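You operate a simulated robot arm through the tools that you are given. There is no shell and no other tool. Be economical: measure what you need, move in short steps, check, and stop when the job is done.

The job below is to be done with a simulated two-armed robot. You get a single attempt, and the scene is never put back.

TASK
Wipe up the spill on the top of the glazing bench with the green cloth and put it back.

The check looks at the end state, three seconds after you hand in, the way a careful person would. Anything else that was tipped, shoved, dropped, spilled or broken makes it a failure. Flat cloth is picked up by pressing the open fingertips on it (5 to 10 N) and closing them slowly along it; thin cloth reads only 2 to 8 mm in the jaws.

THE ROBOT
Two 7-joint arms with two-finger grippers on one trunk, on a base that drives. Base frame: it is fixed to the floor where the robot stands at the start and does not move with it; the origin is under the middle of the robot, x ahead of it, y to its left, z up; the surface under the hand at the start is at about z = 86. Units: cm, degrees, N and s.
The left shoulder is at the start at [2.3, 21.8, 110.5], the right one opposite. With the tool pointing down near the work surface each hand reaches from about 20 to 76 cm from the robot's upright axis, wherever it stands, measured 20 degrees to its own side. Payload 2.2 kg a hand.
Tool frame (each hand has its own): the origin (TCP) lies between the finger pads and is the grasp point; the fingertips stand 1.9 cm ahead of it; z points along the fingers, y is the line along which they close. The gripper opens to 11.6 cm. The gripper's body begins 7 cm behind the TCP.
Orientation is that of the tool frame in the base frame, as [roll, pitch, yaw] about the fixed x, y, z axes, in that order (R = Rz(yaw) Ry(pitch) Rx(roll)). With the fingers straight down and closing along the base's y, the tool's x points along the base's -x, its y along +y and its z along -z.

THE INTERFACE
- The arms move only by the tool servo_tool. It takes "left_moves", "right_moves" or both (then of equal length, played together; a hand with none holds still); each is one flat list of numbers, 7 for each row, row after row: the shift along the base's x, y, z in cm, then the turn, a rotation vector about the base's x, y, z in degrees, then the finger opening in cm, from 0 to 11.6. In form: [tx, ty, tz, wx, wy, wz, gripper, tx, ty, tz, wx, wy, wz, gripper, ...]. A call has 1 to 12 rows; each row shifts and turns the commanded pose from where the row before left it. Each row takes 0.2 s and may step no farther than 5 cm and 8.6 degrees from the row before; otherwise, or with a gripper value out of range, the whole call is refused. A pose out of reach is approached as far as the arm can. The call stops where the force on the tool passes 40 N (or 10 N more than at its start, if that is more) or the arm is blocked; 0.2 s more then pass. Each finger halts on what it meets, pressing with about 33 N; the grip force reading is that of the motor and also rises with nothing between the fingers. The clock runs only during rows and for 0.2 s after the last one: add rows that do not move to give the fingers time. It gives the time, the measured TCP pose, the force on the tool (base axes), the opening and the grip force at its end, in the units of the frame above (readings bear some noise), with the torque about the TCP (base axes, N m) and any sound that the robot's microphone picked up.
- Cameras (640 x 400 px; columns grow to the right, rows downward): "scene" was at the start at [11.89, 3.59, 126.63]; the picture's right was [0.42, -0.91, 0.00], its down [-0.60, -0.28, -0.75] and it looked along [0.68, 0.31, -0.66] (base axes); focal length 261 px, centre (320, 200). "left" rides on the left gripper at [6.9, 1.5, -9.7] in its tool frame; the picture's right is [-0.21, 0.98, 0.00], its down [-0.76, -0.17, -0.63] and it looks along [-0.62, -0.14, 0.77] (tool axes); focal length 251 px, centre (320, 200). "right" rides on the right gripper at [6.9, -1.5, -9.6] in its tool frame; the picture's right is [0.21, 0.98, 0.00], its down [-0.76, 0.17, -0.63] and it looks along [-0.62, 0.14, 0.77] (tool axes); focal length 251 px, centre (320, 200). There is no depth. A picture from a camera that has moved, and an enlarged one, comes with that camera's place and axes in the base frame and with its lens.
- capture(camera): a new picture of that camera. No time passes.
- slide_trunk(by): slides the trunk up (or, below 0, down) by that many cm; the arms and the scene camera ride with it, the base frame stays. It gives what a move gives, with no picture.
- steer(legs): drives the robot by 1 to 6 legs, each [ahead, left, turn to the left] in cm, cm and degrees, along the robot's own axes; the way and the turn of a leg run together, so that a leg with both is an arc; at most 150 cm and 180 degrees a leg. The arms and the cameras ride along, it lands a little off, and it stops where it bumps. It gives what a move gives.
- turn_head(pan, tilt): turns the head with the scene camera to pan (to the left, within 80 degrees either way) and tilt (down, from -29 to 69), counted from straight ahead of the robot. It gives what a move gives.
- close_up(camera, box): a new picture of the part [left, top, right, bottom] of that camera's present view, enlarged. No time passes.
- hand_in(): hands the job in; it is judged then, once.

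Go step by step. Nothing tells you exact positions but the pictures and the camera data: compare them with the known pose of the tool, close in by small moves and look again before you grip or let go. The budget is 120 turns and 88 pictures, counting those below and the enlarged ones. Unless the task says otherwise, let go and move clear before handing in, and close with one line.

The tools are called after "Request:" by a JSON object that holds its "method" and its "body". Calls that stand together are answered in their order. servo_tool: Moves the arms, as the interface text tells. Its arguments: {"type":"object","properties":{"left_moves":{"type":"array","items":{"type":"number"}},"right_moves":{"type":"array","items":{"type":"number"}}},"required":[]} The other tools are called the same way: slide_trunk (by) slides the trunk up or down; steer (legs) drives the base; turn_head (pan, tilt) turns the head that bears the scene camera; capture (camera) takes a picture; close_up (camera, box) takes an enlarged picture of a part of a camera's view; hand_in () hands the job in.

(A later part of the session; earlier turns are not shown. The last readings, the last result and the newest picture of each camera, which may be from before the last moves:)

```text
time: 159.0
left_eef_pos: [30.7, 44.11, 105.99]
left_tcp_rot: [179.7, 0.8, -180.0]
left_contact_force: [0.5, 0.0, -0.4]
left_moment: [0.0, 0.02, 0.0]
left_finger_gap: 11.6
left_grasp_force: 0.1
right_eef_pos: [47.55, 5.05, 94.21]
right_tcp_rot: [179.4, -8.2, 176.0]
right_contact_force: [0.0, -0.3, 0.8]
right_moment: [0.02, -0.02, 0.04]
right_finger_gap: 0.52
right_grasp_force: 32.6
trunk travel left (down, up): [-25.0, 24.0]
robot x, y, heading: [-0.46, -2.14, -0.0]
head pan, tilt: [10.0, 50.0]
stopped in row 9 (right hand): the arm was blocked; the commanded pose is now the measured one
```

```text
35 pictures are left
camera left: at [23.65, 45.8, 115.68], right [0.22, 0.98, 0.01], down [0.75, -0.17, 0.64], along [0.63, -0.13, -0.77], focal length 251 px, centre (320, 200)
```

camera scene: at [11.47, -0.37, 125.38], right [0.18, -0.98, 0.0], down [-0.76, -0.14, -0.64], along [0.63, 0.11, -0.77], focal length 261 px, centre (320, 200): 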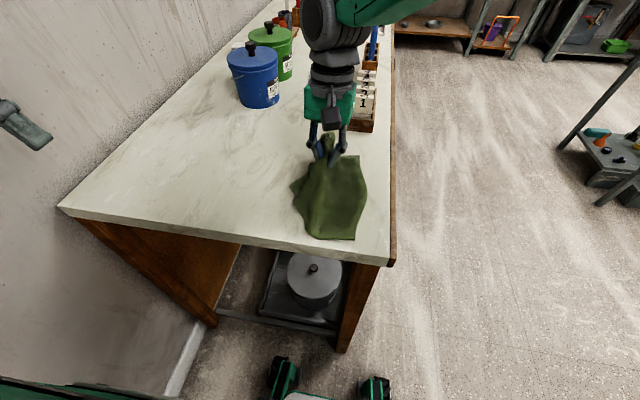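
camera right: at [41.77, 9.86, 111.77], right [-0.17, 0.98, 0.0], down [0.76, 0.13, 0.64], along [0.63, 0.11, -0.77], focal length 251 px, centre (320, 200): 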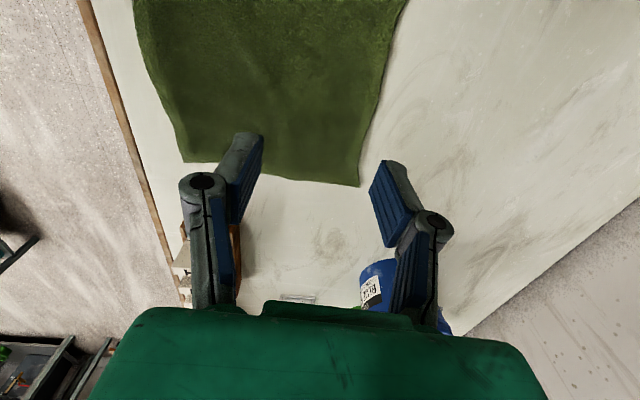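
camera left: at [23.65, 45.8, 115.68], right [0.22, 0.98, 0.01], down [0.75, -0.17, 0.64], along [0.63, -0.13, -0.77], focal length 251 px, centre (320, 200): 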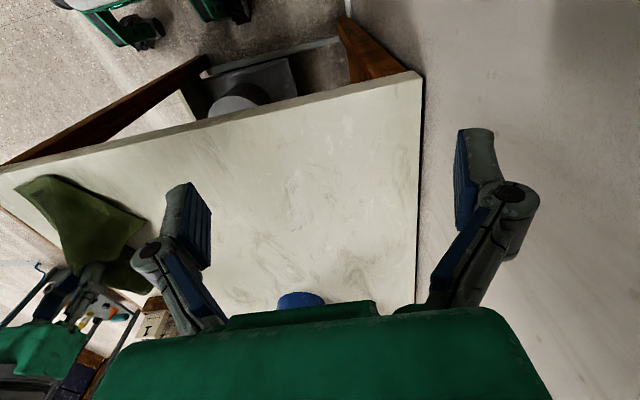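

The right arm was blocked with a twisted wrist; I'll look at how the arm is lying before moving further.

Request:
{"method": "turn_head", "body": {"pan": -10, "tilt": 25}}

Request:
{"method": "capture", "body": {"camera": "scene"}}

Request:
{"method": "capture", "body": {"camera": "right"}}

```text
time: 159.9
left_eef_pos: [30.58, 44.21, 105.98]
left_tcp_rot: [179.8, 0.8, 179.9]
left_contact_force: [0.6, 0.1, -0.7]
left_moment: [0.02, 0.02, -0.02]
left_finger_gap: 11.61
left_grasp_force: 0.1
right_eef_pos: [47.61, 5.06, 94.37]
right_tcp_rot: [179.5, -8.0, 176.1]
right_contact_force: [0.1, -0.4, 0.8]
right_moment: [0.04, 0.01, 0.06]
right_finger_gap: 0.5
right_grasp_force: 32.8
trunk travel left (down, up): [-25.0, 24.0]
robot x, y, heading: [-0.44, -2.01, 0.2]
head pan, tilt: [-10.0, 25.0]
```

```text
34 pictures are left
camera scene: at [13.03, -3.25, 129.11], right [-0.17, -0.99, 0.0], down [-0.42, 0.07, -0.9], along [0.89, -0.16, -0.43], focal length 261 px, centre (320, 200)
```

scene: 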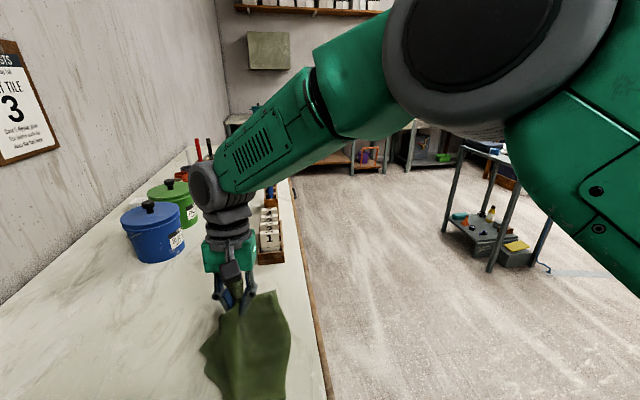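

```text
33 pictures are left
camera right: at [42.08, 3.9, 104.93], right [-0.14, 0.99, 0.04], down [0.85, 0.1, 0.52], along [0.51, 0.11, -0.85], focal length 251 px, centre (320, 200)
```

right: 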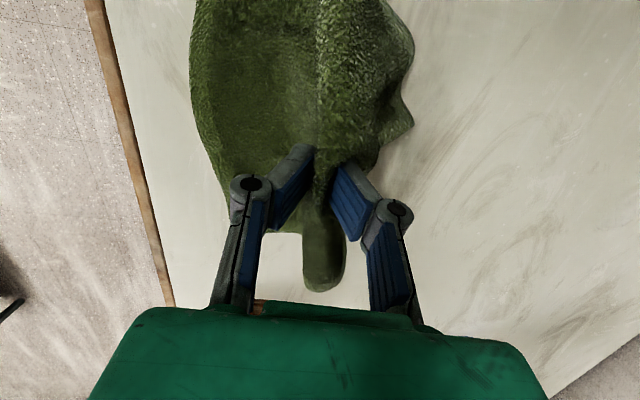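

The right arm's elbow sits so that it limits the wrist here. Going back toward +y was free, so I'll carry the cloth to the left and up, to uncover the rest of its old place.

Request:
{"method": "servo_tool", "body": {"right_moves": [0, 1.5, 0.5, 0, -0.8, 0, 0, 0, 1.5, 0.5, 0, -0.8, 0, 0, 0, 1.5, 0.5, 0, -0.8, 0, 0, 0, 1.5, 0.5, 0, -0.8, 0, 0, 0, 1.5, 0.5, 0, -0.8, 0, 0, 0, 1.5, 0.5, 0, -0.8, 0, 0, 0, 1.5, 0.5, 0, -0.8, 0, 0, 0, 1.5, 0.5, 0, -0.8, 0, 0, 0, 1.5, 0.5, 0, -0.8, 0, 0, 0, 1.5, 0.5, 0, -0.8, 0, 0, 0, 0, 0, 0, 0, 0, 0, 0, 0, 0, 0, 0, 0, 0]}}

Request:
{"method": "turn_head", "body": {"pan": 10, "tilt": 50}}

Request:
{"method": "capture", "body": {"camera": "scene"}}

```text
time: 162.5
left_eef_pos: [30.69, 44.29, 105.92]
left_tcp_rot: [179.8, 0.8, 179.9]
left_contact_force: [0.1, -0.1, 0.2]
left_moment: [0.04, 0.03, 0.02]
left_finger_gap: 11.58
left_grasp_force: 0.0
right_eef_pos: [47.96, 17.37, 98.65]
right_tcp_rot: [179.1, -0.4, 176.4]
right_contact_force: [0.1, -0.5, 0.6]
right_moment: [-0.01, -0.02, -0.03]
right_finger_gap: 0.53
right_grasp_force: 33.1
right hand out of reach, approached as far as the arm can: row 9, 10
trunk travel left (down, up): [-25.0, 24.0]
robot x, y, heading: [-0.27, -1.92, -0.2]
head pan, tilt: [-10.0, 25.0]
```

```text
time: 163.4
left_eef_pos: [30.66, 44.33, 105.98]
left_tcp_rot: [179.8, 0.8, 179.9]
left_contact_force: [0.1, -0.1, -0.2]
left_moment: [0.0, -0.02, -0.01]
left_finger_gap: 11.6
left_grasp_force: 0.1
right_eef_pos: [47.84, 17.58, 98.52]
right_tcp_rot: [179.0, -0.2, 176.3]
right_contact_force: [0.7, 0.1, -1.2]
right_moment: [0.03, -0.01, 0.04]
right_finger_gap: 0.51
right_grasp_force: 33.1
trunk travel left (down, up): [-25.0, 24.0]
robot x, y, heading: [-0.37, -1.52, 0.3]
head pan, tilt: [10.0, 50.0]
```

```text
32 pictures are left
camera scene: at [11.53, -0.27, 125.37], right [0.17, -0.98, 0.0], down [-0.76, -0.14, -0.64], along [0.63, 0.11, -0.77], focal length 261 px, centre (320, 200)
```

scene: 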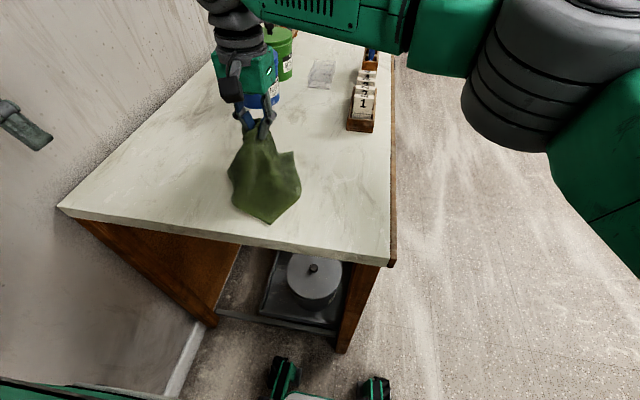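

The cloth's old place is uncovered. I'll enlarge it.

Request:
{"method": "close_up", "body": {"camera": "scene", "box": [230, 130, 400, 260]}}

Request:
{"method": "close_up", "body": {"camera": "scene", "box": [60, 60, 260, 250]}}

```text
3.08 times, centred on (315, 195) of scene
camera zoom: at [11.53, -0.27, 125.37], right [0.17, -0.98, 0.0], down [-0.76, -0.14, -0.64], along [0.63, 0.11, -0.77], focal length 804 px, centre (335, 215)
```

zoom: 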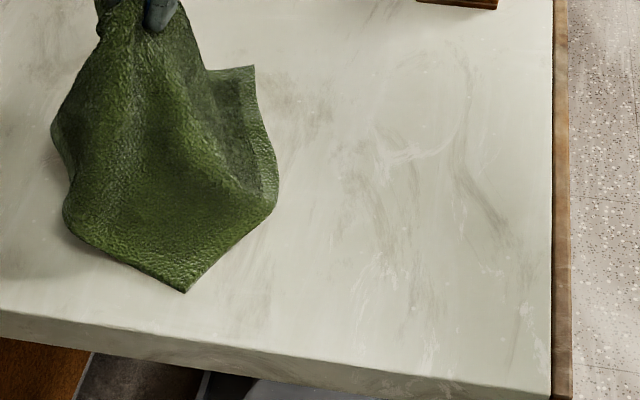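

```text
2.11 times, centred on (160, 155) of scene
camera zoom: at [11.53, -0.27, 125.37], right [0.17, -0.98, 0.0], down [-0.76, -0.14, -0.64], along [0.63, 0.11, -0.77], focal length 550 px, centre (657, 295)
```

zoom: 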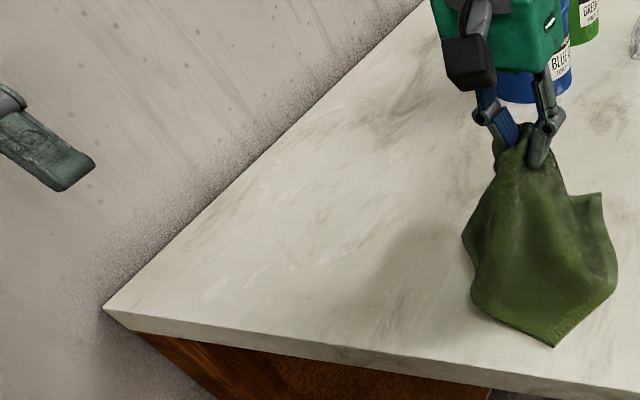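

Something pale with a faint outline shows around (54, 0), where the cloth was. I'll zoom in much closer.

Request:
{"method": "close_up", "body": {"camera": "scene", "box": [305, 135, 385, 185]}}

Request:
{"method": "close_up", "body": {"camera": "scene", "box": [290, 180, 390, 245]}}

Request:
{"method": "close_up", "body": {"camera": "scene", "box": [260, 60, 400, 150]}}

```text
8.00 times, centred on (345, 160) of scene
camera zoom: at [11.53, -0.27, 125.37], right [0.17, -0.98, 0.0], down [-0.76, -0.14, -0.64], along [0.63, 0.11, -0.77], focal length 2090 px, centre (120, 520)
```

zoom: 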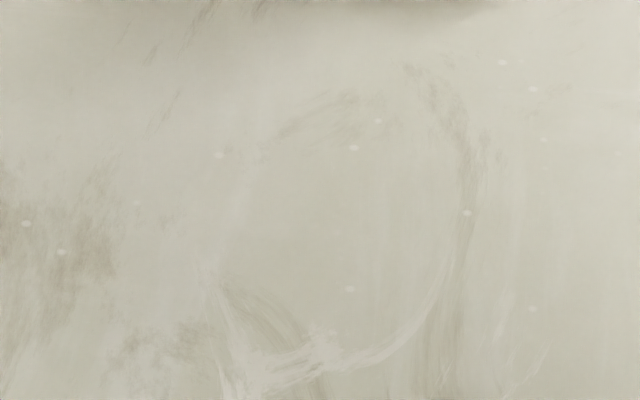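

```text
6.15 times, centred on (340, 212) of scene
camera zoom: at [11.53, -0.27, 125.37], right [0.17, -0.98, 0.0], down [-0.76, -0.14, -0.64], along [0.63, 0.11, -0.77], focal length 1608 px, centre (197, 123)
```

zoom: 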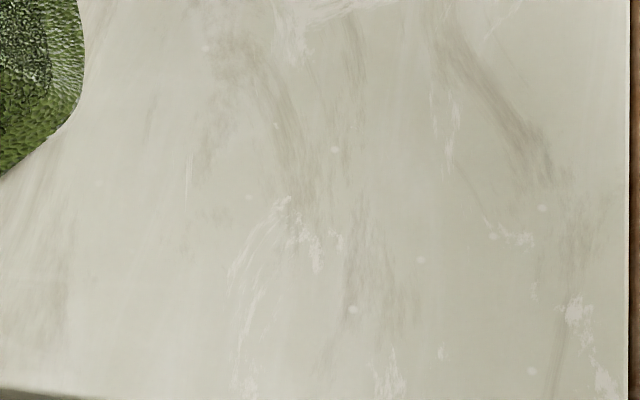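

```text
4.44 times, centred on (330, 105) of scene
camera zoom: at [11.53, -0.27, 125.37], right [0.17, -0.98, 0.0], down [-0.76, -0.14, -0.64], along [0.63, 0.11, -0.77], focal length 1161 px, centre (276, 622)
```

zoom: 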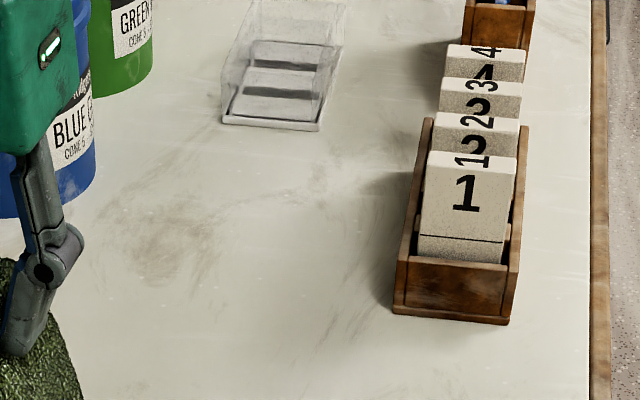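

Those look like the bench's own marbling. There are darker blotches near the blue bucket at about (72, 16) and (70, 43); I'll bring the left hand's camera over for a good look.

Request:
{"method": "servo_tool", "body": {"left_moves": [1.4, 0, 1, 0, 0, 0, 11.6, 1.4, 0, 1, 0, 0, 0, 11.6, 1.4, 0, 1, 0, 0, 0, 11.6, 1.4, 0, 1, 0, 0, 0, 11.6, 1.4, 0, 1, 0, 0, 0, 11.6, 1.4, 0, 1, 0, 0, 0, 11.6, 1.4, 0, 1, 0, 0, 0, 11.6, 1.4, 0, 1, 0, 0, 0, 11.6, 1.4, 0, 0, 0, 0, 0, 11.6, 1.4, 0, 0, 0, 0, 0, 11.6, 0, 0, 0, 0, 0, 0, 11.6]}}

Request:
{"method": "capture", "body": {"camera": "left"}}

Request:
{"method": "close_up", "body": {"camera": "left", "box": [190, 0, 430, 150]}}

Request:
{"method": "close_up", "body": {"camera": "left", "box": [200, 150, 440, 305]}}

```text
time: 165.8
left_eef_pos: [44.75, 44.12, 113.9]
left_tcp_rot: [179.8, 0.8, 179.9]
left_contact_force: [-0.1, -0.7, -0.3]
left_moment: [0.01, -0.01, -0.06]
left_finger_gap: 11.61
left_grasp_force: 0.1
right_eef_pos: [47.86, 17.45, 98.59]
right_tcp_rot: [179.0, -0.4, 176.3]
right_contact_force: [-0.3, 0.9, -0.2]
right_moment: [0.03, -0.01, 0.03]
right_finger_gap: 0.53
right_grasp_force: 33.4
trunk travel left (down, up): [-25.0, 24.0]
robot x, y, heading: [-0.28, -2.01, 0.4]
head pan, tilt: [10.0, 50.0]
```

```text
26 pictures are left
camera left: at [37.71, 45.8, 123.65], right [0.22, 0.98, 0.01], down [0.75, -0.17, 0.64], along [0.63, -0.13, -0.77], focal length 251 px, centre (320, 200)
```

left: 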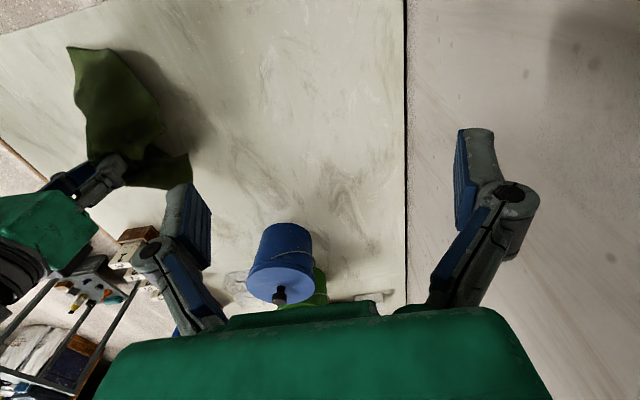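

```text
2.67 times, centred on (310, 75) of left
camera zoom: at [37.71, 45.8, 123.65], right [0.22, 0.98, 0.01], down [0.75, -0.17, 0.64], along [0.63, -0.13, -0.77], focal length 670 px, centre (347, 533)
```

zoom: 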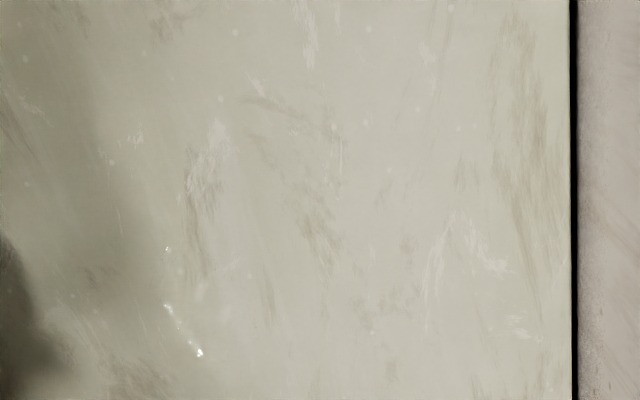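

```text
2.58 times, centred on (320, 228) of left
camera zoom: at [37.71, 45.8, 123.65], right [0.22, 0.98, 0.01], down [0.75, -0.17, 0.64], along [0.63, -0.13, -0.77], focal length 649 px, centre (320, 129)
```

zoom: 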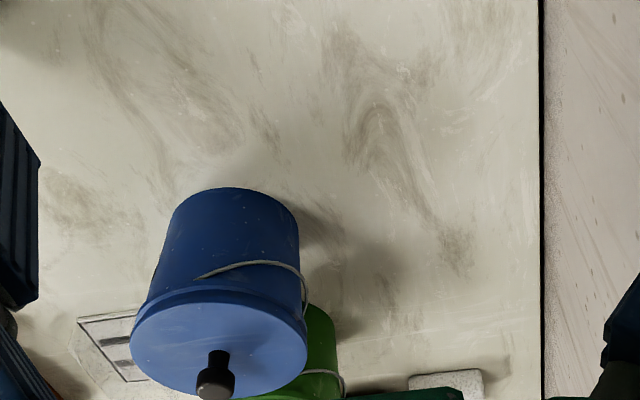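

I see bright wet glints near (47–52, 33): a clear puddle edge. I'll zoom in there.

Request:
{"method": "close_up", "body": {"camera": "left", "box": [190, 50, 310, 150]}}

Request:
{"method": "close_up", "body": {"camera": "scene", "box": [130, 110, 250, 210]}}

```text
4.00 times, centred on (250, 100) of left
camera zoom: at [37.71, 45.8, 123.65], right [0.22, 0.98, 0.01], down [0.75, -0.17, 0.64], along [0.63, -0.13, -0.77], focal length 1006 px, centre (600, 600)
```

zoom: 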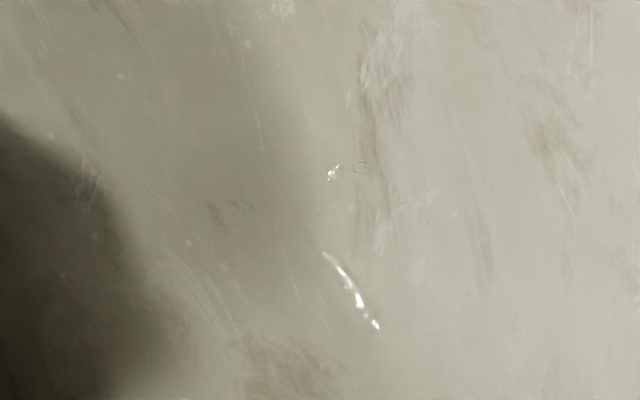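

```text
4.00 times, centred on (190, 160) of scene
camera zoom: at [11.57, -0.23, 125.36], right [0.18, -0.98, 0.0], down [-0.76, -0.14, -0.64], along [0.63, 0.11, -0.77], focal length 1045 px, centre (840, 360)
```

zoom: 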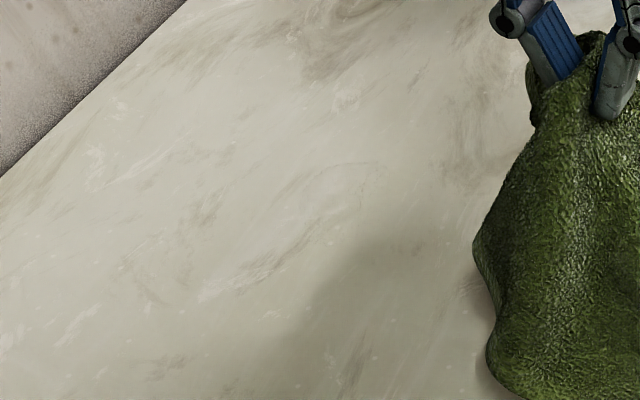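

The puddle's faint outline is around (46–53, 31–37). I'll move the left camera closer to see its extent.

Request:
{"method": "servo_tool", "body": {"left_moves": [-1, -1, -1, 0, 0, 0, 11.6, -1, -1, -1, 0, 0, 0, 11.6, -1, -1, -1, 0, 0, 0, 11.6, -1, -1, -1, 0, 0, 0, 11.6, -1, -1, -1, 0, 0, 0, 11.6, -1, -1, -1, 0, 0, 0, 11.6, -1, -1, -1, 0, 0, 0, 11.6, -1, -1, -1, 0, 0, 0, 11.6, -1, 0, -1, 0, 0, 0, 11.6, -1, 0, -1, 0, 0, 0, 11.6, 0, 0, 0, 0, 0, 0, 11.6]}}

Request:
{"method": "close_up", "body": {"camera": "left", "box": [190, 60, 430, 210]}}

```text
time: 168.2
left_eef_pos: [34.76, 36.36, 103.96]
left_tcp_rot: [179.8, 0.9, 179.9]
left_contact_force: [0.7, -1.2, -0.3]
left_moment: [0.01, 0.03, -0.05]
left_finger_gap: 11.61
left_grasp_force: 0.0
right_eef_pos: [48.04, 17.52, 98.47]
right_tcp_rot: [179.2, -0.4, 176.3]
right_contact_force: [0.6, -0.2, 0.5]
right_moment: [0.06, 0.0, 0.03]
right_finger_gap: 0.52
right_grasp_force: 33.0
trunk travel left (down, up): [-25.0, 24.0]
robot x, y, heading: [-0.28, -2.06, 0.1]
head pan, tilt: [10.0, 50.0]
```

```text
2.67 times, centred on (310, 135) of left
camera zoom: at [27.69, 37.93, 113.53], right [0.22, 0.98, 0.01], down [0.75, -0.17, 0.64], along [0.63, -0.13, -0.77], focal length 670 px, centre (347, 373)
```

zoom: 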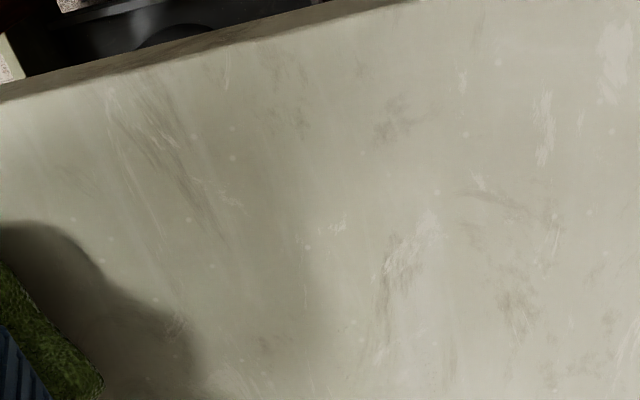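

I need the lower part of this view.

Request:
{"method": "close_up", "body": {"camera": "left", "box": [200, 170, 420, 305]}}

```text
2.91 times, centred on (310, 238) of left
camera zoom: at [27.69, 37.93, 113.53], right [0.22, 0.98, 0.01], down [0.75, -0.17, 0.64], along [0.63, -0.13, -0.77], focal length 731 px, centre (349, 91)
```

zoom: 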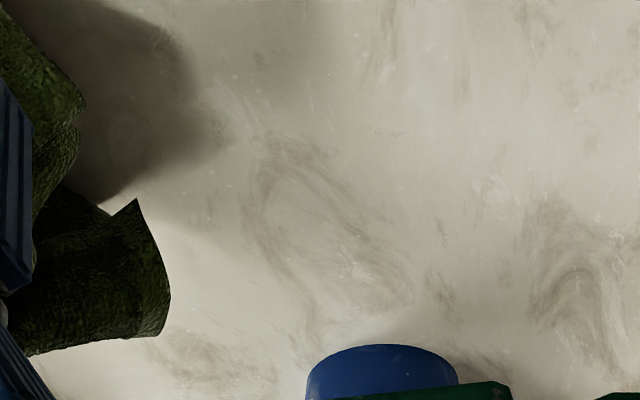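

The glints show only at certain angles. I'll return to the earlier viewpoint and shift slightly around it so the rim glints trace the outline.

Request:
{"method": "servo_tool", "body": {"left_moves": [1, 1, 1, 0, 0, 0, 11.6, 1, 1, 1, 0, 0, 0, 11.6, 1, 1, 1, 0, 0, 0, 11.6, 1, 1, 1, 0, 0, 0, 11.6, 1, 1, 1, 0, 0, 0, 11.6, 1, 1, 1, 0, 0, 0, 11.6, 0, 0, 0, 0, 0, 0, 11.6]}}

Request:
{"method": "close_up", "body": {"camera": "left", "box": [190, 60, 350, 180]}}

Request:
{"method": "servo_tool", "body": {"left_moves": [0, -1, 1, 0, 0, 0, 11.6, 0, -1, 1, 0, 0, 0, 11.6, 0, -1, 1, 0, 0, 0, 11.6, 0, -1, 1, 0, 0, 0, 11.6, 0, -1, 0, 0, 0, 0, 11.6, 0, 0, 0, 0, 0, 0, 11.6]}}

Request:
{"method": "close_up", "body": {"camera": "left", "box": [220, 60, 380, 180]}}

```text
time: 169.8
left_eef_pos: [40.72, 42.3, 110.02]
left_tcp_rot: [179.8, 0.8, 179.9]
left_contact_force: [-0.2, 0.2, -0.9]
left_moment: [-0.02, 0.0, 0.05]
left_finger_gap: 11.59
left_grasp_force: 0.1
right_eef_pos: [47.96, 17.58, 98.5]
right_tcp_rot: [179.0, -0.4, 176.3]
right_contact_force: [-0.2, 0.8, -0.8]
right_moment: [0.03, 0.0, 0.01]
right_finger_gap: 0.51
right_grasp_force: 32.7
trunk travel left (down, up): [-25.0, 24.0]
robot x, y, heading: [-0.44, -2.02, -0.2]
head pan, tilt: [10.0, 50.0]
```

```text
3.33 times, centred on (270, 120) of left
camera zoom: at [33.79, 43.95, 119.57], right [0.22, 0.98, 0.01], down [0.75, -0.17, 0.64], along [0.63, -0.13, -0.77], focal length 838 px, centre (487, 467)
```

zoom: 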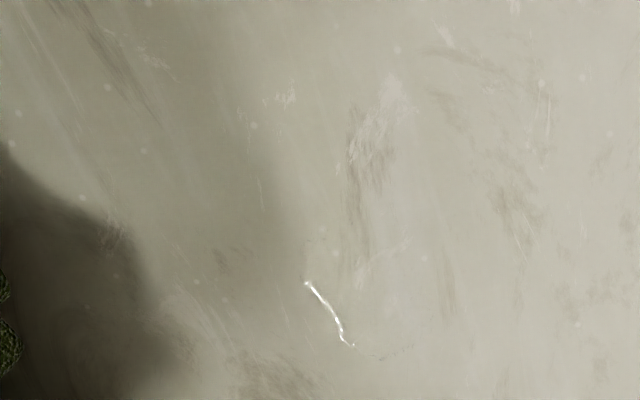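

```text
time: 171.2
left_eef_pos: [40.66, 37.22, 113.9]
left_tcp_rot: [179.8, 0.7, 179.9]
left_contact_force: [-0.5, 1.1, 0.9]
left_moment: [0.02, 0.01, 0.01]
left_finger_gap: 11.6
left_grasp_force: 0.0
right_eef_pos: [47.93, 17.65, 98.65]
right_tcp_rot: [179.2, -0.4, 176.3]
right_contact_force: [0.5, -0.3, -0.3]
right_moment: [0.03, -0.02, 0.03]
right_finger_gap: 0.55
right_grasp_force: 33.2
trunk travel left (down, up): [-25.0, 24.0]
robot x, y, heading: [-0.53, -1.84, 0.3]
head pan, tilt: [10.0, 50.0]
```

```text
3.33 times, centred on (300, 120) of left
camera zoom: at [33.68, 38.93, 123.62], right [0.22, 0.98, 0.01], down [0.75, -0.17, 0.64], along [0.63, -0.14, -0.77], focal length 838 px, centre (387, 467)
```

zoom: 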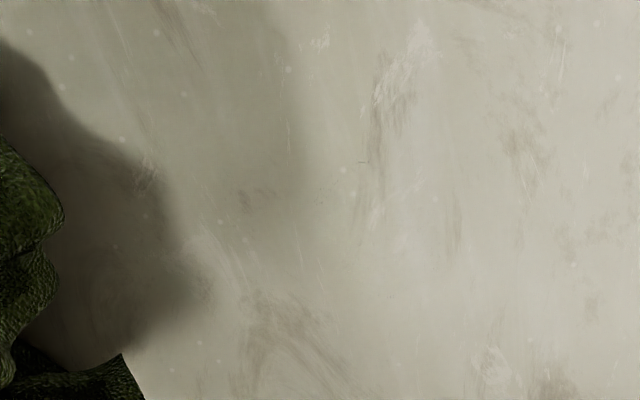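

The glints trace a small clear puddle of roughly x 46.5–54, y 32.5–38. That's left-hand territory, so I'll set the cloth down where it hangs, release it, and pick it up with the left hand.

Request:
{"method": "servo_tool", "body": {"right_moves": [0, -0.2, -1, 0, 0, 0, 0, 0, -0.2, -1, 0, 0, 0, 0, 0, -0.2, -1, 0, 0, 0, 0, 0, -0.2, -1, 0, 0, 0, 0, 0, -0.2, -1, 0, 0, 0, 0, 0, -0.2, -1, 0, 0, 0, 0, 0, -0.2, -1, 0, 0, 0, 0, 0, -0.2, -1, 0, 0, 0, 0, 0, 0, -0.6, 0, 0, 0, 0, 0, 0, 0, 0, 0, 0, 1, 0, 0, 0, 0, 0, 0, 2.5, 0, 0, 0, 0, 0, 0, 3.5]}}

Request:
{"method": "servo_tool", "body": {"right_moves": [0, 0, 1, 0, 0, 0, 3.5, 0, 0, 1, 0, 0, 0, 3.5, 0, 0, 1, 0, 0, 0, 3.5, 0, 0, 1.2, 0, 0, 0, 3.5, 0, 0, 1.2, 0, 0, 0, 3.5, 0, 0, 1.2, 0, 0, 0, 3.5, 0, 0, 1.2, 0, 0, 0, 3.5, 0, 0, 1.2, 0, 0, 0, 3.5, 0, 0, 1.2, 0, 0, 0, 3.5, 0, 0, 0, 0, 0, 0, 3.5]}}

Request:
{"method": "capture", "body": {"camera": "scene"}}

```text
time: 173.8
left_eef_pos: [40.56, 37.28, 114.02]
left_tcp_rot: [179.8, 0.8, 179.9]
left_contact_force: [0.9, -0.2, 0.3]
left_moment: [0.01, 0.0, -0.02]
left_finger_gap: 11.59
left_grasp_force: 0.1
right_eef_pos: [48.11, 15.73, 89.94]
right_tcp_rot: [179.1, -0.1, 176.3]
right_contact_force: [0.1, 0.9, -0.9]
right_moment: [0.0, -0.04, 0.02]
right_finger_gap: 3.48
right_grasp_force: 0.0
trunk travel left (down, up): [-25.0, 24.0]
robot x, y, heading: [-0.67, -1.75, -0.1]
head pan, tilt: [10.0, 50.0]
```

```text
time: 176.0
left_eef_pos: [40.75, 37.29, 113.98]
left_tcp_rot: [179.8, 0.8, 179.8]
left_contact_force: [-0.4, 0.1, 0.0]
left_moment: [-0.02, 0.03, 0.01]
left_finger_gap: 11.61
left_grasp_force: 0.0
right_eef_pos: [48.38, 15.48, 100.26]
right_tcp_rot: [178.9, -0.3, 176.0]
right_contact_force: [0.0, 0.1, 0.3]
right_moment: [0.02, -0.03, 0.0]
right_finger_gap: 3.49
right_grasp_force: 0.2
trunk travel left (down, up): [-25.0, 24.0]
robot x, y, heading: [-0.18, -1.71, 0.3]
head pan, tilt: [10.0, 50.0]
```

```text
17 pictures are left
camera scene: at [11.57, -0.31, 125.36], right [0.18, -0.98, 0.0], down [-0.76, -0.14, -0.64], along [0.63, 0.11, -0.77], focal length 261 px, centre (320, 200)
```

scene: 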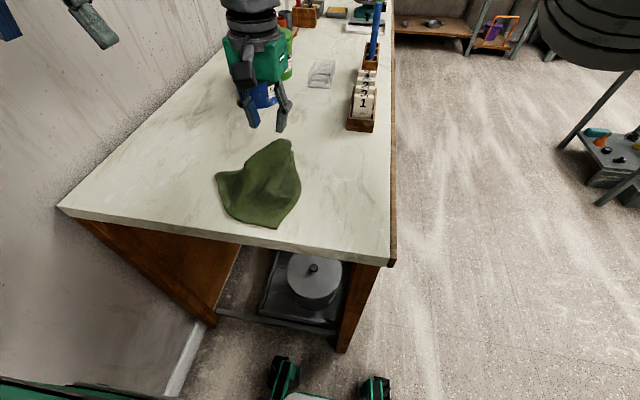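

The cloth lies in a soft heap around (46, 17). I'll withdraw the right hand and bring the left over the heap.

Request:
{"method": "servo_tool", "body": {"right_moves": [-1.6, -3, 0.5, 0, 0, 0, 6, -1.6, -3, 0.5, 0, 0, 0, 6, -1.6, -3, 0.5, 0, 0, 0, 6, -1.6, -3, 0.5, 0, 0, 0, 6, -1.6, -3, 1, 0, 0, 0, 6, -1.6, -3, 1, 0, 0, 0, 6, -1.6, -3, 1, 0, 0, 0, 6, -1.6, -3, 1, 0, 0, 0, 6, -1.6, -3, 1, 0, 0, 0, 6, -1.6, -3, 1, 0, 0, 0, 6, 0, -2, 0, 0, 0, 0, 6, 0, 0, 0, 0, 0, 0, 6]}}

Request:
{"method": "servo_tool", "body": {"left_moves": [0.6, -1.9, -1.5, 0, 0, 0, 10, 0.6, -1.9, -1.5, 0, 0, 0, 9, 0.6, -1.9, -1.5, 0, 0, 0, 8, 0.6, -1.9, -1.5, 0, 0, 0, 8, 0.6, -1.9, -1.5, 0, 0, 0, 8, 0.6, -1.9, -1.5, 0, 0, 0, 8, 0.6, -1.9, -1.5, 0, 0, 0, 8, 0.6, -1.9, -1.5, 0, 0, 0, 8, 0.6, -1.9, -1.5, 0, 0, 0, 8, 0.6, -1.9, -1.5, 0, 0, 0, 8, 0, 0, 0, 0, 0, 0, 8]}}

Request:
{"method": "capture", "body": {"camera": "left"}}

```text
time: 178.6
left_eef_pos: [40.64, 37.27, 114.01]
left_tcp_rot: [179.8, 0.8, 179.9]
left_contact_force: [-0.4, 0.1, 0.2]
left_moment: [0.0, -0.03, 0.01]
left_finger_gap: 11.59
left_grasp_force: 0.0
right_eef_pos: [32.21, -16.39, 108.35]
right_tcp_rot: [179.0, 0.0, 176.4]
right_contact_force: [-0.2, -0.8, -0.1]
right_moment: [-0.02, 0.02, -0.03]
right_finger_gap: 6.0
right_grasp_force: 0.1
trunk travel left (down, up): [-25.0, 24.0]
robot x, y, heading: [-0.3, -2.06, -0.1]
head pan, tilt: [10.0, 50.0]
```

```text
time: 181.0
left_eef_pos: [46.73, 18.06, 99.09]
left_tcp_rot: [179.7, 0.8, 180.0]
left_contact_force: [0.0, 0.6, 0.8]
left_moment: [-0.01, -0.03, 0.0]
left_finger_gap: 8.02
left_grasp_force: 0.0
right_eef_pos: [32.03, -16.41, 108.21]
right_tcp_rot: [179.0, 0.0, 176.2]
right_contact_force: [-0.5, -0.2, -0.7]
right_moment: [0.03, -0.02, 0.0]
right_finger_gap: 5.99
right_grasp_force: 0.1
trunk travel left (down, up): [-25.0, 24.0]
robot x, y, heading: [-0.53, -1.82, -0.1]
head pan, tilt: [10.0, 50.0]
```

```text
16 pictures are left
camera left: at [39.59, 19.64, 108.76], right [0.22, 0.98, 0.01], down [0.75, -0.17, 0.64], along [0.63, -0.13, -0.77], focal length 251 px, centre (320, 200)
```

left: 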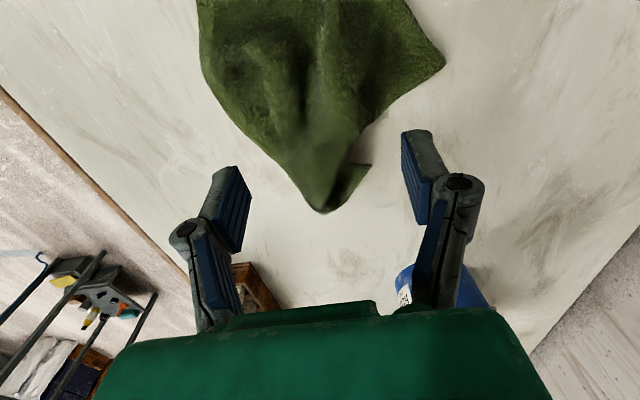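

The TCP projects onto the cloth's central ridge, which runs along x; closing along y will pinch it. I'll descend and feel for contact.

Request:
{"method": "servo_tool", "body": {"left_moves": [0, 0, -1.5, 0, 0, 0, 6, 0, 0, -1.5, 0, 0, 0, 6, 0, 0, -1.5, 0, 0, 0, 6, 0, 0, -1.5, 0, 0, 0, 6, 0, 0, -1.5, 0, 0, 0, 6, 0, 0, -1.3, 0, 0, 0, 6, 0, 0, -0.5, 0, 0, 0, 6, 0, 0, -0.5, 0, 0, 0, 6, 0, 0, -0.4, 0, 0, 0, 6, 0, 0, -0.3, 0, 0, 0, 6, 0, 0, 0, 0, 0, 0, 6]}}

Request:
{"method": "servo_tool", "body": {"left_moves": [0, 0, -0.2, 0, 0, 0, 6, 0, 0, 0, 0, 0, 0, 6]}}

```text
time: 183.4
left_eef_pos: [46.78, 17.99, 88.57]
left_tcp_rot: [179.7, 0.9, 179.9]
left_contact_force: [0.8, -0.3, 9.8]
left_moment: [0.0, -0.01, 0.0]
left_finger_gap: 5.71
left_grasp_force: 5.2
right_eef_pos: [32.16, -16.5, 108.23]
right_tcp_rot: [179.0, -0.1, 176.3]
right_contact_force: [-0.6, -0.4, -0.3]
right_moment: [0.0, -0.01, -0.01]
right_finger_gap: 6.0
right_grasp_force: 0.0
trunk travel left (down, up): [-25.0, 24.0]
robot x, y, heading: [-0.22, -1.73, 0.4]
head pan, tilt: [10.0, 50.0]
```

```text
time: 184.0
left_eef_pos: [46.76, 18.07, 88.39]
left_tcp_rot: [179.7, 0.9, 179.8]
left_contact_force: [0.0, 0.1, 9.8]
left_moment: [0.06, -0.03, -0.02]
left_finger_gap: 6.35
left_grasp_force: 0.1
right_eef_pos: [32.17, -16.47, 108.49]
right_tcp_rot: [178.9, 0.0, 176.4]
right_contact_force: [0.9, 1.3, 0.3]
right_moment: [0.02, 0.0, -0.02]
right_finger_gap: 6.02
right_grasp_force: 0.1
trunk travel left (down, up): [-25.0, 24.0]
robot x, y, heading: [-0.79, -1.95, 0.1]
head pan, tilt: [10.0, 50.0]
```

Contact at about 10 N. Closing slowly.

Request:
{"method": "servo_tool", "body": {"left_moves": [0, 0, 0, 0, 0, 0, 5.5, 0, 0, 0, 0, 0, 0, 5, 0, 0, 0, 0, 0, 0, 4.5, 0, 0, 0, 0, 0, 0, 4, 0, 0, 0, 0, 0, 0, 3.5, 0, 0, 0, 0, 0, 0, 3, 0, 0, 0, 0, 0, 0, 2.5, 0, 0, 0, 0, 0, 0, 2, 0, 0, 0, 0, 0, 0, 1.5, 0, 0, 0, 0, 0, 0, 1, 0, 0, 0, 0, 0, 0, 0.3, 0, 0, 0, 0, 0, 0, 0]}}

Request:
{"method": "servo_tool", "body": {"left_moves": [0, 0, 0.5, 0, 0, 0, 0, 0, 0, 1, 0, 0, 0, 0, 0, 0, 1, 0, 0, 0, 0, 0, 0, 1, 0, 0, 0, 0, 0, 0, 1, 0, 0, 0, 0, 0, 0, 1, 0, 0, 0, 0, 0, 0, 1, 0, 0, 0, 0, 0, 0, 1, 0, 0, 0, 0, 0, 0, 0, 0, 0, 0, 0]}}

Request:
{"method": "capture", "body": {"camera": "scene"}}

```text
time: 186.6
left_eef_pos: [46.67, 17.96, 88.49]
left_tcp_rot: [179.7, 1.0, 179.9]
left_contact_force: [1.8, 1.1, 29.9]
left_moment: [-0.16, -0.05, 0.07]
left_finger_gap: 0.94
left_grasp_force: 33.3
right_eef_pos: [32.03, -16.42, 108.32]
right_tcp_rot: [178.9, 0.0, 176.4]
right_contact_force: [0.0, -0.6, 0.6]
right_moment: [-0.02, 0.0, 0.0]
right_finger_gap: 6.0
right_grasp_force: 0.1
trunk travel left (down, up): [-25.0, 24.0]
robot x, y, heading: [-0.16, -2.18, 0.0]
head pan, tilt: [10.0, 50.0]
```

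```text
time: 188.6
left_eef_pos: [46.75, 18.11, 95.88]
left_tcp_rot: [179.8, 0.8, 179.9]
left_contact_force: [0.5, -0.2, 0.5]
left_moment: [-0.11, -0.02, 0.02]
left_finger_gap: 0.78
left_grasp_force: 33.1
right_eef_pos: [32.26, -16.3, 108.37]
right_tcp_rot: [178.9, -0.1, 176.3]
right_contact_force: [-0.9, 0.7, -0.2]
right_moment: [0.0, 0.01, 0.02]
right_finger_gap: 6.01
right_grasp_force: 0.1
trunk travel left (down, up): [-25.0, 24.0]
robot x, y, heading: [0.02, -1.89, 0.1]
head pan, tilt: [10.0, 50.0]
```

```text
15 pictures are left
camera scene: at [11.51, -0.68, 125.37], right [0.18, -0.98, 0.0], down [-0.76, -0.13, -0.64], along [0.63, 0.11, -0.77], focal length 261 px, centre (320, 200)
```

scene: 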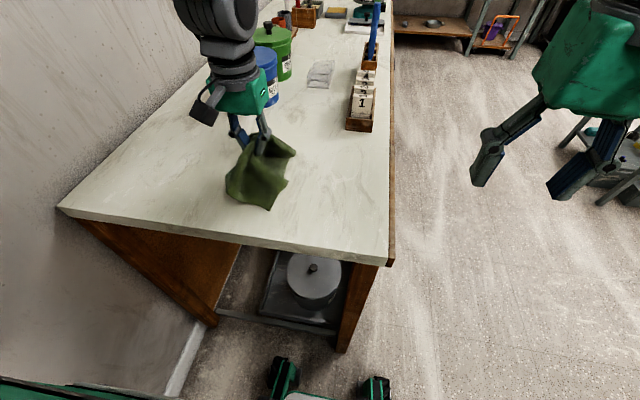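

The left hand holds the cloth in a good bunch. I'll carry it over to the puddle and press it down.

Request:
{"method": "servo_tool", "body": {"left_moves": [0.2, 1.7, 0.4, 0, 0, 0, 0, 0.2, 1.7, 0.4, 0, 0, 0, 0, 0.2, 1.7, 0.4, 0, 0, 0, 0, 0.2, 1.7, 0.4, 0, 0, 0, 0, 0.2, 1.7, 0.4, 0, 0, 0, 0, 0.2, 1.7, 0, 0, 0, 0, 0, 0.2, 1.7, 0, 0, 0, 0, 0, 0.2, 1.7, 0, 0, 0, 0, 0, 0.2, 1.7, 0, 0, 0, 0, 0, 0.2, 1.7, 0, 0, 0, 0, 0, 0, 0, 0, 0, 0, 0, 0]}}

Request:
{"method": "servo_tool", "body": {"left_moves": [0.2, 0, -1, 0, 0, 0, 0, 0.2, 0, -1, 0, 0, 0, 0, 0.2, 0, -1, 0, 0, 0, 0, 0.2, 0, -1, 0, 0, 0, 0, 0.2, 0, -1, 0, 0, 0, 0, 0.2, 0, -1, 0, 0, 0, 0, 0, 0, -1, 0, 0, 0, 0, 0, 0, -0.7, 0, 0, 0, 0, 0, 0, -0.4, 0, 0, 0, 0, 0, 0, -0.3, 0, 0, 0, 0, 0, 0, 0, 0, 0, 0, 0]}}

```text
time: 191.0
left_eef_pos: [48.8, 35.27, 97.67]
left_tcp_rot: [179.7, 0.7, 179.9]
left_contact_force: [0.0, 0.0, -0.3]
left_moment: [-0.08, 0.03, -0.01]
left_finger_gap: 0.78
left_grasp_force: 32.8
right_eef_pos: [32.16, -16.25, 108.31]
right_tcp_rot: [179.0, 0.0, 176.3]
right_contact_force: [0.1, -0.3, 0.0]
right_moment: [-0.01, 0.02, 0.0]
right_finger_gap: 6.0
right_grasp_force: 0.1
trunk travel left (down, up): [-25.0, 24.0]
robot x, y, heading: [-0.39, -1.86, 0.0]
head pan, tilt: [10.0, 50.0]
```

```text
time: 193.4
left_eef_pos: [49.85, 35.15, 89.3]
left_tcp_rot: [179.9, 0.8, 180.0]
left_contact_force: [0.2, -0.1, 1.1]
left_moment: [-0.1, 0.03, -0.02]
left_finger_gap: 0.81
left_grasp_force: 33.1
right_eef_pos: [32.17, -16.3, 108.34]
right_tcp_rot: [179.0, 0.0, 176.3]
right_contact_force: [-0.1, 0.0, 0.5]
right_moment: [-0.04, 0.03, 0.01]
right_finger_gap: 5.99
right_grasp_force: 0.0
trunk travel left (down, up): [-25.0, 24.0]
robot x, y, heading: [-0.57, -1.74, 0.1]
head pan, tilt: [10.0, 50.0]
```

Barely touching; a bit more down for a firm press.

Request:
{"method": "servo_tool", "body": {"left_moves": [0, 0, -0.3, 0, 0, 0, 0, 0, 0, -0.3, 0, 0, 0, 0, 0, 0, 0, 0, 0, 0, 0]}}

Request:
{"method": "servo_tool", "body": {"left_moves": [0, 0, -0.15, 0, 0, 0, 0, 0, 0, 0, 0, 0, 0, 0]}}

```text
time: 194.2
left_eef_pos: [49.93, 35.06, 88.89]
left_tcp_rot: [179.7, 0.9, 179.9]
left_contact_force: [-0.4, 3.3, 13.7]
left_moment: [0.0, 0.03, -0.04]
left_finger_gap: 0.79
left_grasp_force: 33.2
right_eef_pos: [32.3, -16.34, 108.43]
right_tcp_rot: [179.0, 0.0, 176.3]
right_contact_force: [-0.3, -0.3, 0.0]
right_moment: [-0.01, -0.01, 0.03]
right_finger_gap: 6.0
right_grasp_force: 0.0
trunk travel left (down, up): [-25.0, 24.0]
robot x, y, heading: [-0.46, -1.84, 0.0]
head pan, tilt: [10.0, 50.0]
```

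```text
time: 194.8
left_eef_pos: [49.99, 35.2, 88.84]
left_tcp_rot: [179.6, 1.0, 179.9]
left_contact_force: [0.1, 2.9, 20.9]
left_moment: [0.1, 0.13, -0.03]
left_finger_gap: 0.79
left_grasp_force: 33.2
right_eef_pos: [32.14, -16.31, 108.35]
right_tcp_rot: [179.0, 0.0, 176.4]
right_contact_force: [-0.5, 0.0, 0.2]
right_moment: [0.01, 0.0, -0.02]
right_finger_gap: 6.0
right_grasp_force: 0.1
trunk travel left (down, up): [-25.0, 24.0]
robot x, y, heading: [-0.47, -1.56, 0.3]
head pan, tilt: [10.0, 50.0]
```

Pressing well (easing slightly). Now I'll wipe a raster over x 45–56, y 30–41.

Request:
{"method": "servo_tool", "body": {"left_moves": [0, 0, 0.15, 0, 0, 0, 0, -1.25, -1.25, 0, 0, 0, 0, 0, -1.25, -1.25, 0, 0, 0, 0, 0, -1.25, -1.25, 0, 0, 0, 0, 0, -1.25, -1.25, 0, 0, 0, 0, 0, 0, 1.8, 0, 0, 0, 0, 0, 0, 1.8, 0, 0, 0, 0, 0, 0, 1.8, 0, 0, 0, 0, 0, 0, 1.8, 0, 0, 0, 0, 0, 0, 1.8, 0, 0, 0, 0, 0, 0, 1.8, 0, 0, 0, 0, 0, 1.5, 0, 0, 0, 0, 0, 0]}}

Request:
{"method": "servo_tool", "body": {"left_moves": [0, -1.8, 0, 0, 0, 0, 0, 0, -1.8, 0, 0, 0, 0, 0, 0, -1.8, 0, 0, 0, 0, 0, 0, -1.8, 0, 0, 0, 0, 0, 0, -1.8, 0, 0, 0, 0, 0, 1.5, -1.8, 0, 0, 0, 0, 0, 0, 1.8, 0, 0, 0, 0, 0, 0, 1.8, 0, 0, 0, 0, 0, 0, 1.8, 0, 0, 0, 0, 0, 0, 1.8, 0, 0, 0, 0, 0, 0, 1.8, 0, 0, 0, 0, 0, 1.5, 1.8, 0, 0, 0, 0, 0]}}

Request:
{"method": "servo_tool", "body": {"left_moves": [0, -1.8, 0, 0, 0, 0, 0, 0, -1.8, 0, 0, 0, 0, 0, 0, -1.8, 0, 0, 0, 0, 0, 0, -1.8, 0, 0, 0, 0, 0, 0, -1.8, 0, 0, 0, 0, 0, 1.5, -1.8, 0, 0, 0, 0, 0, 0, 1.8, 0, 0, 0, 0, 0, 0, 1.8, 0, 0, 0, 0, 0, 0, 1.8, 0, 0, 0, 0, 0, 0, 1.8, 0, 0, 0, 0, 0, 0, 1.8, 0, 0, 0, 0, 0, 1.5, 1.8, 0, 0, 0, 0, 0]}}

```text
time: 197.4
left_eef_pos: [46.19, 41.11, 88.87]
left_tcp_rot: [179.8, 0.9, 179.8]
left_contact_force: [-4.7, -0.1, 12.6]
left_moment: [-0.02, 0.14, 0.02]
left_finger_gap: 0.76
left_grasp_force: 33.3
right_eef_pos: [32.13, -16.31, 108.41]
right_tcp_rot: [179.1, 0.0, 176.4]
right_contact_force: [0.8, -0.1, -0.6]
right_moment: [0.0, 0.0, -0.01]
right_finger_gap: 6.01
right_grasp_force: 0.1
trunk travel left (down, up): [-25.0, 24.0]
robot x, y, heading: [-0.53, -1.73, 0.2]
head pan, tilt: [10.0, 50.0]
```

```text
time: 200.0
left_eef_pos: [49.33, 40.94, 88.77]
left_tcp_rot: [179.6, 0.9, 179.8]
left_contact_force: [-2.9, -5.3, 14.6]
left_moment: [-0.12, 0.15, 0.04]
left_finger_gap: 0.76
left_grasp_force: 33.3
right_eef_pos: [32.08, -16.41, 108.41]
right_tcp_rot: [178.9, 0.0, 176.3]
right_contact_force: [0.7, 0.1, 0.6]
right_moment: [-0.02, -0.01, -0.01]
right_finger_gap: 5.99
right_grasp_force: 0.1
trunk travel left (down, up): [-25.0, 24.0]
robot x, y, heading: [-0.56, -1.54, 0.2]
head pan, tilt: [10.0, 50.0]
```

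```text
time: 202.6
left_eef_pos: [52.22, 40.85, 88.79]
left_tcp_rot: [179.7, 0.8, 179.9]
left_contact_force: [-4.0, -4.3, 13.9]
left_moment: [-0.12, 0.14, 0.04]
left_finger_gap: 0.73
left_grasp_force: 33.7
right_eef_pos: [32.15, -16.45, 108.39]
right_tcp_rot: [178.9, 0.0, 176.4]
right_contact_force: [-0.5, -0.5, -0.2]
right_moment: [-0.03, 0.02, -0.02]
right_finger_gap: 5.99
right_grasp_force: 0.1
trunk travel left (down, up): [-25.0, 24.0]
robot x, y, heading: [-0.36, -1.69, 0.2]
head pan, tilt: [10.0, 50.0]
```

Good, steady force of about 14 N. Two more lines, then passes along x through the middle.

Request:
{"method": "servo_tool", "body": {"left_moves": [0, -1.8, 0, 0, 0, 0, 0, 0, -1.8, 0, 0, 0, 0, 0, 0, -1.8, 0, 0, 0, 0, 0, 0, -1.8, 0, 0, 0, 0, 0, 0, -1.8, 0, 0, 0, 0, 0, 1.8, -1.8, 0, 0, 0, 0, 0, 0, 1.8, 0, 0, 0, 0, 0, 0, 1.8, 0, 0, 0, 0, 0, 0, 1.8, 0, 0, 0, 0, 0, 0, 1.8, 0, 0, 0, 0, 0, 0, 1.8, 0, 0, 0, 0, 0, 1.8, 1.8, 0, 0, 0, 0, 0]}}

Request:
{"method": "servo_tool", "body": {"left_moves": [0, -1.8, 0, 0, 0, 0, 0, 0, -1.8, 0, 0, 0, 0, 0, -1.8, 0, 0, 0, 0, 0, 0, -1.8, 0, 0, 0, 0, 0, 0, -1.8, 0, 0, 0, 0, 0, 0, -1.8, 0, 0, 0, 0, 0, 0, -1.8, 0, 0, 0, 0, 0, 0, 0, -1.7, 0, 0, 0, 0, 0, 1.8, 0, 0, 0, 0, 0, 0, 1.8, 0, 0, 0, 0, 0, 0, 1.8, 0, 0, 0, 0, 0, 0, 1.8, 0, 0, 0, 0, 0, 0]}}

Request:
{"method": "servo_tool", "body": {"left_moves": [1.5, 0, 0, 0, 0, 0, 0, 0, -1.7, 0, 0, 0, 0, 0, -1.8, 0, 0, 0, 0, 0, 0, -1.8, 0, 0, 0, 0, 0, 0, -1.8, 0, 0, 0, 0, 0, 0, -1.8, 0, 0, 0, 0, 0, 0, -1.5, 0, 0, 0, 0, 0, 0, 0, -1.7, 0, 0, 0, 0, 0, 1.8, 0, 0, 0, 0, 0, 0, 1.8, 0, 0, 0, 0, 0, 0, 1.8, 0, 0, 0, 0, 0, 0, 1.8, 0, 0, 0, 0, 0, 0]}}

```text
time: 205.2
left_eef_pos: [56.02, 41.1, 88.81]
left_tcp_rot: [179.7, 0.7, 179.8]
left_contact_force: [-2.6, -4.2, 12.0]
left_moment: [-0.12, 0.14, 0.0]
left_finger_gap: 0.79
left_grasp_force: 32.4
right_eef_pos: [32.16, -16.35, 108.32]
right_tcp_rot: [179.0, 0.0, 176.2]
right_contact_force: [-0.7, -0.9, 0.4]
right_moment: [0.0, 0.01, 0.01]
right_finger_gap: 5.99
right_grasp_force: 0.1
trunk travel left (down, up): [-25.0, 24.0]
robot x, y, heading: [-0.33, -1.57, 0.1]
head pan, tilt: [10.0, 50.0]
```

```text
time: 207.8
left_eef_pos: [54.22, 35.73, 88.96]
left_tcp_rot: [179.8, 0.9, 179.9]
left_contact_force: [-3.2, 1.0, 8.6]
left_moment: [-0.02, 0.12, -0.01]
left_finger_gap: 0.8
left_grasp_force: 33.1
right_eef_pos: [32.19, -16.36, 108.28]
right_tcp_rot: [179.0, 0.1, 176.3]
right_contact_force: [0.0, -0.2, -0.3]
right_moment: [0.03, 0.0, 0.0]
right_finger_gap: 6.01
right_grasp_force: 0.0
trunk travel left (down, up): [-25.0, 24.0]
robot x, y, heading: [-0.34, -1.64, 0.2]
head pan, tilt: [10.0, 50.0]
```

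```text
time: 210.4
left_eef_pos: [54.2, 32.3, 88.95]
left_tcp_rot: [179.7, 0.8, 179.9]
left_contact_force: [-4.0, -0.1, 8.8]
left_moment: [0.01, 0.13, -0.01]
left_finger_gap: 0.77
left_grasp_force: 32.4
right_eef_pos: [32.18, -16.44, 108.28]
right_tcp_rot: [179.0, -0.1, 176.4]
right_contact_force: [-0.3, 0.1, -0.3]
right_moment: [-0.01, -0.02, 0.0]
right_finger_gap: 6.02
right_grasp_force: 0.0
trunk travel left (down, up): [-25.0, 24.0]
robot x, y, heading: [-0.3, -2.23, 0.2]
head pan, tilt: [10.0, 50.0]
```

Wiped thoroughly. Now I'll lift the cloth, carry it back to its original place around (48.8, 6.5) and lay it down.

Request:
{"method": "servo_tool", "body": {"left_moves": [0, 0, 1.2, 0, 0, 0, 0, 0, 0, 1.2, 0, 0, 0, 0, 0, 0, 1.2, 0, 0, 0, 0, 0, 0, 1.2, 0, 0, 0, 0, 0, 0, 1.2, 0, 0, 0, 0, 0, 0, 1.2, 0, 0, 0, 0, 0, 0, 1.2, 0, 0, 0, 0, 0, 0, 1.2, 0, 0, 0, 0, -0.5, -1.8, 1, 0, 0, 0, 0, -0.5, -1.8, 1, 0, 0, 0, 0, -0.5, -1.8, 0, 0, 0, 0, 0, -0.5, -1.8, 0, 0, 0, 0, 0]}}

Request:
{"method": "servo_tool", "body": {"left_moves": [-0.4, -1.8, 0, 0, 0, 0, 0, -0.4, -1.8, 0, 0, 0, 0, 0, -0.4, -1.8, 0, 0, 0, 0, 0, -0.4, -1.8, 0, 0, 0, 0, 0, -0.4, -1.8, 0, 0, 0, 0, 0, -0.4, -1.8, 0, 0, 0, 0, 0, -0.4, -1.8, 0, 0, 0, 0, 0, -0.4, -1.8, 0, 0, 0, 0, 0, -0.4, -1.8, 0, 0, 0, 0, 0, 0, 0, 0, 0, 0, 0, 0]}}

Request:
{"method": "capture", "body": {"camera": "scene"}}

```text
time: 213.0
left_eef_pos: [52.19, 25.11, 100.42]
left_tcp_rot: [179.7, 0.9, 179.8]
left_contact_force: [0.2, 0.0, -0.7]
left_moment: [-0.1, 0.0, -0.01]
left_finger_gap: 0.77
left_grasp_force: 33.5
right_eef_pos: [32.16, -16.46, 108.23]
right_tcp_rot: [179.0, 0.0, 176.3]
right_contact_force: [-0.1, -0.1, 0.0]
right_moment: [0.03, -0.01, 0.0]
right_finger_gap: 6.02
right_grasp_force: 0.2
trunk travel left (down, up): [-25.0, 24.0]
robot x, y, heading: [-0.37, -2.04, -0.1]
head pan, tilt: [10.0, 50.0]
```

```text
time: 215.2
left_eef_pos: [48.71, 8.6, 100.33]
left_tcp_rot: [179.8, 0.8, 179.9]
left_contact_force: [0.1, -0.4, 0.3]
left_moment: [-0.04, 0.0, 0.02]
left_finger_gap: 0.79
left_grasp_force: 33.0
right_eef_pos: [32.12, -16.58, 108.14]
right_tcp_rot: [179.0, 0.0, 176.3]
right_contact_force: [0.0, -0.4, 0.0]
right_moment: [-0.02, 0.01, -0.02]
right_finger_gap: 6.01
right_grasp_force: 0.1
trunk travel left (down, up): [-25.0, 24.0]
robot x, y, heading: [-0.22, -1.37, 0.2]
head pan, tilt: [10.0, 50.0]
```

```text
14 pictures are left
camera scene: at [11.5, -0.78, 125.37], right [0.18, -0.98, 0.0], down [-0.76, -0.13, -0.64], along [0.63, 0.11, -0.77], focal length 261 px, centre (320, 200)
```

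scene: 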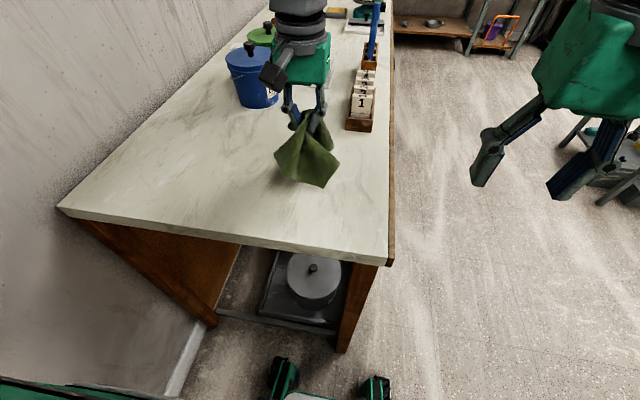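

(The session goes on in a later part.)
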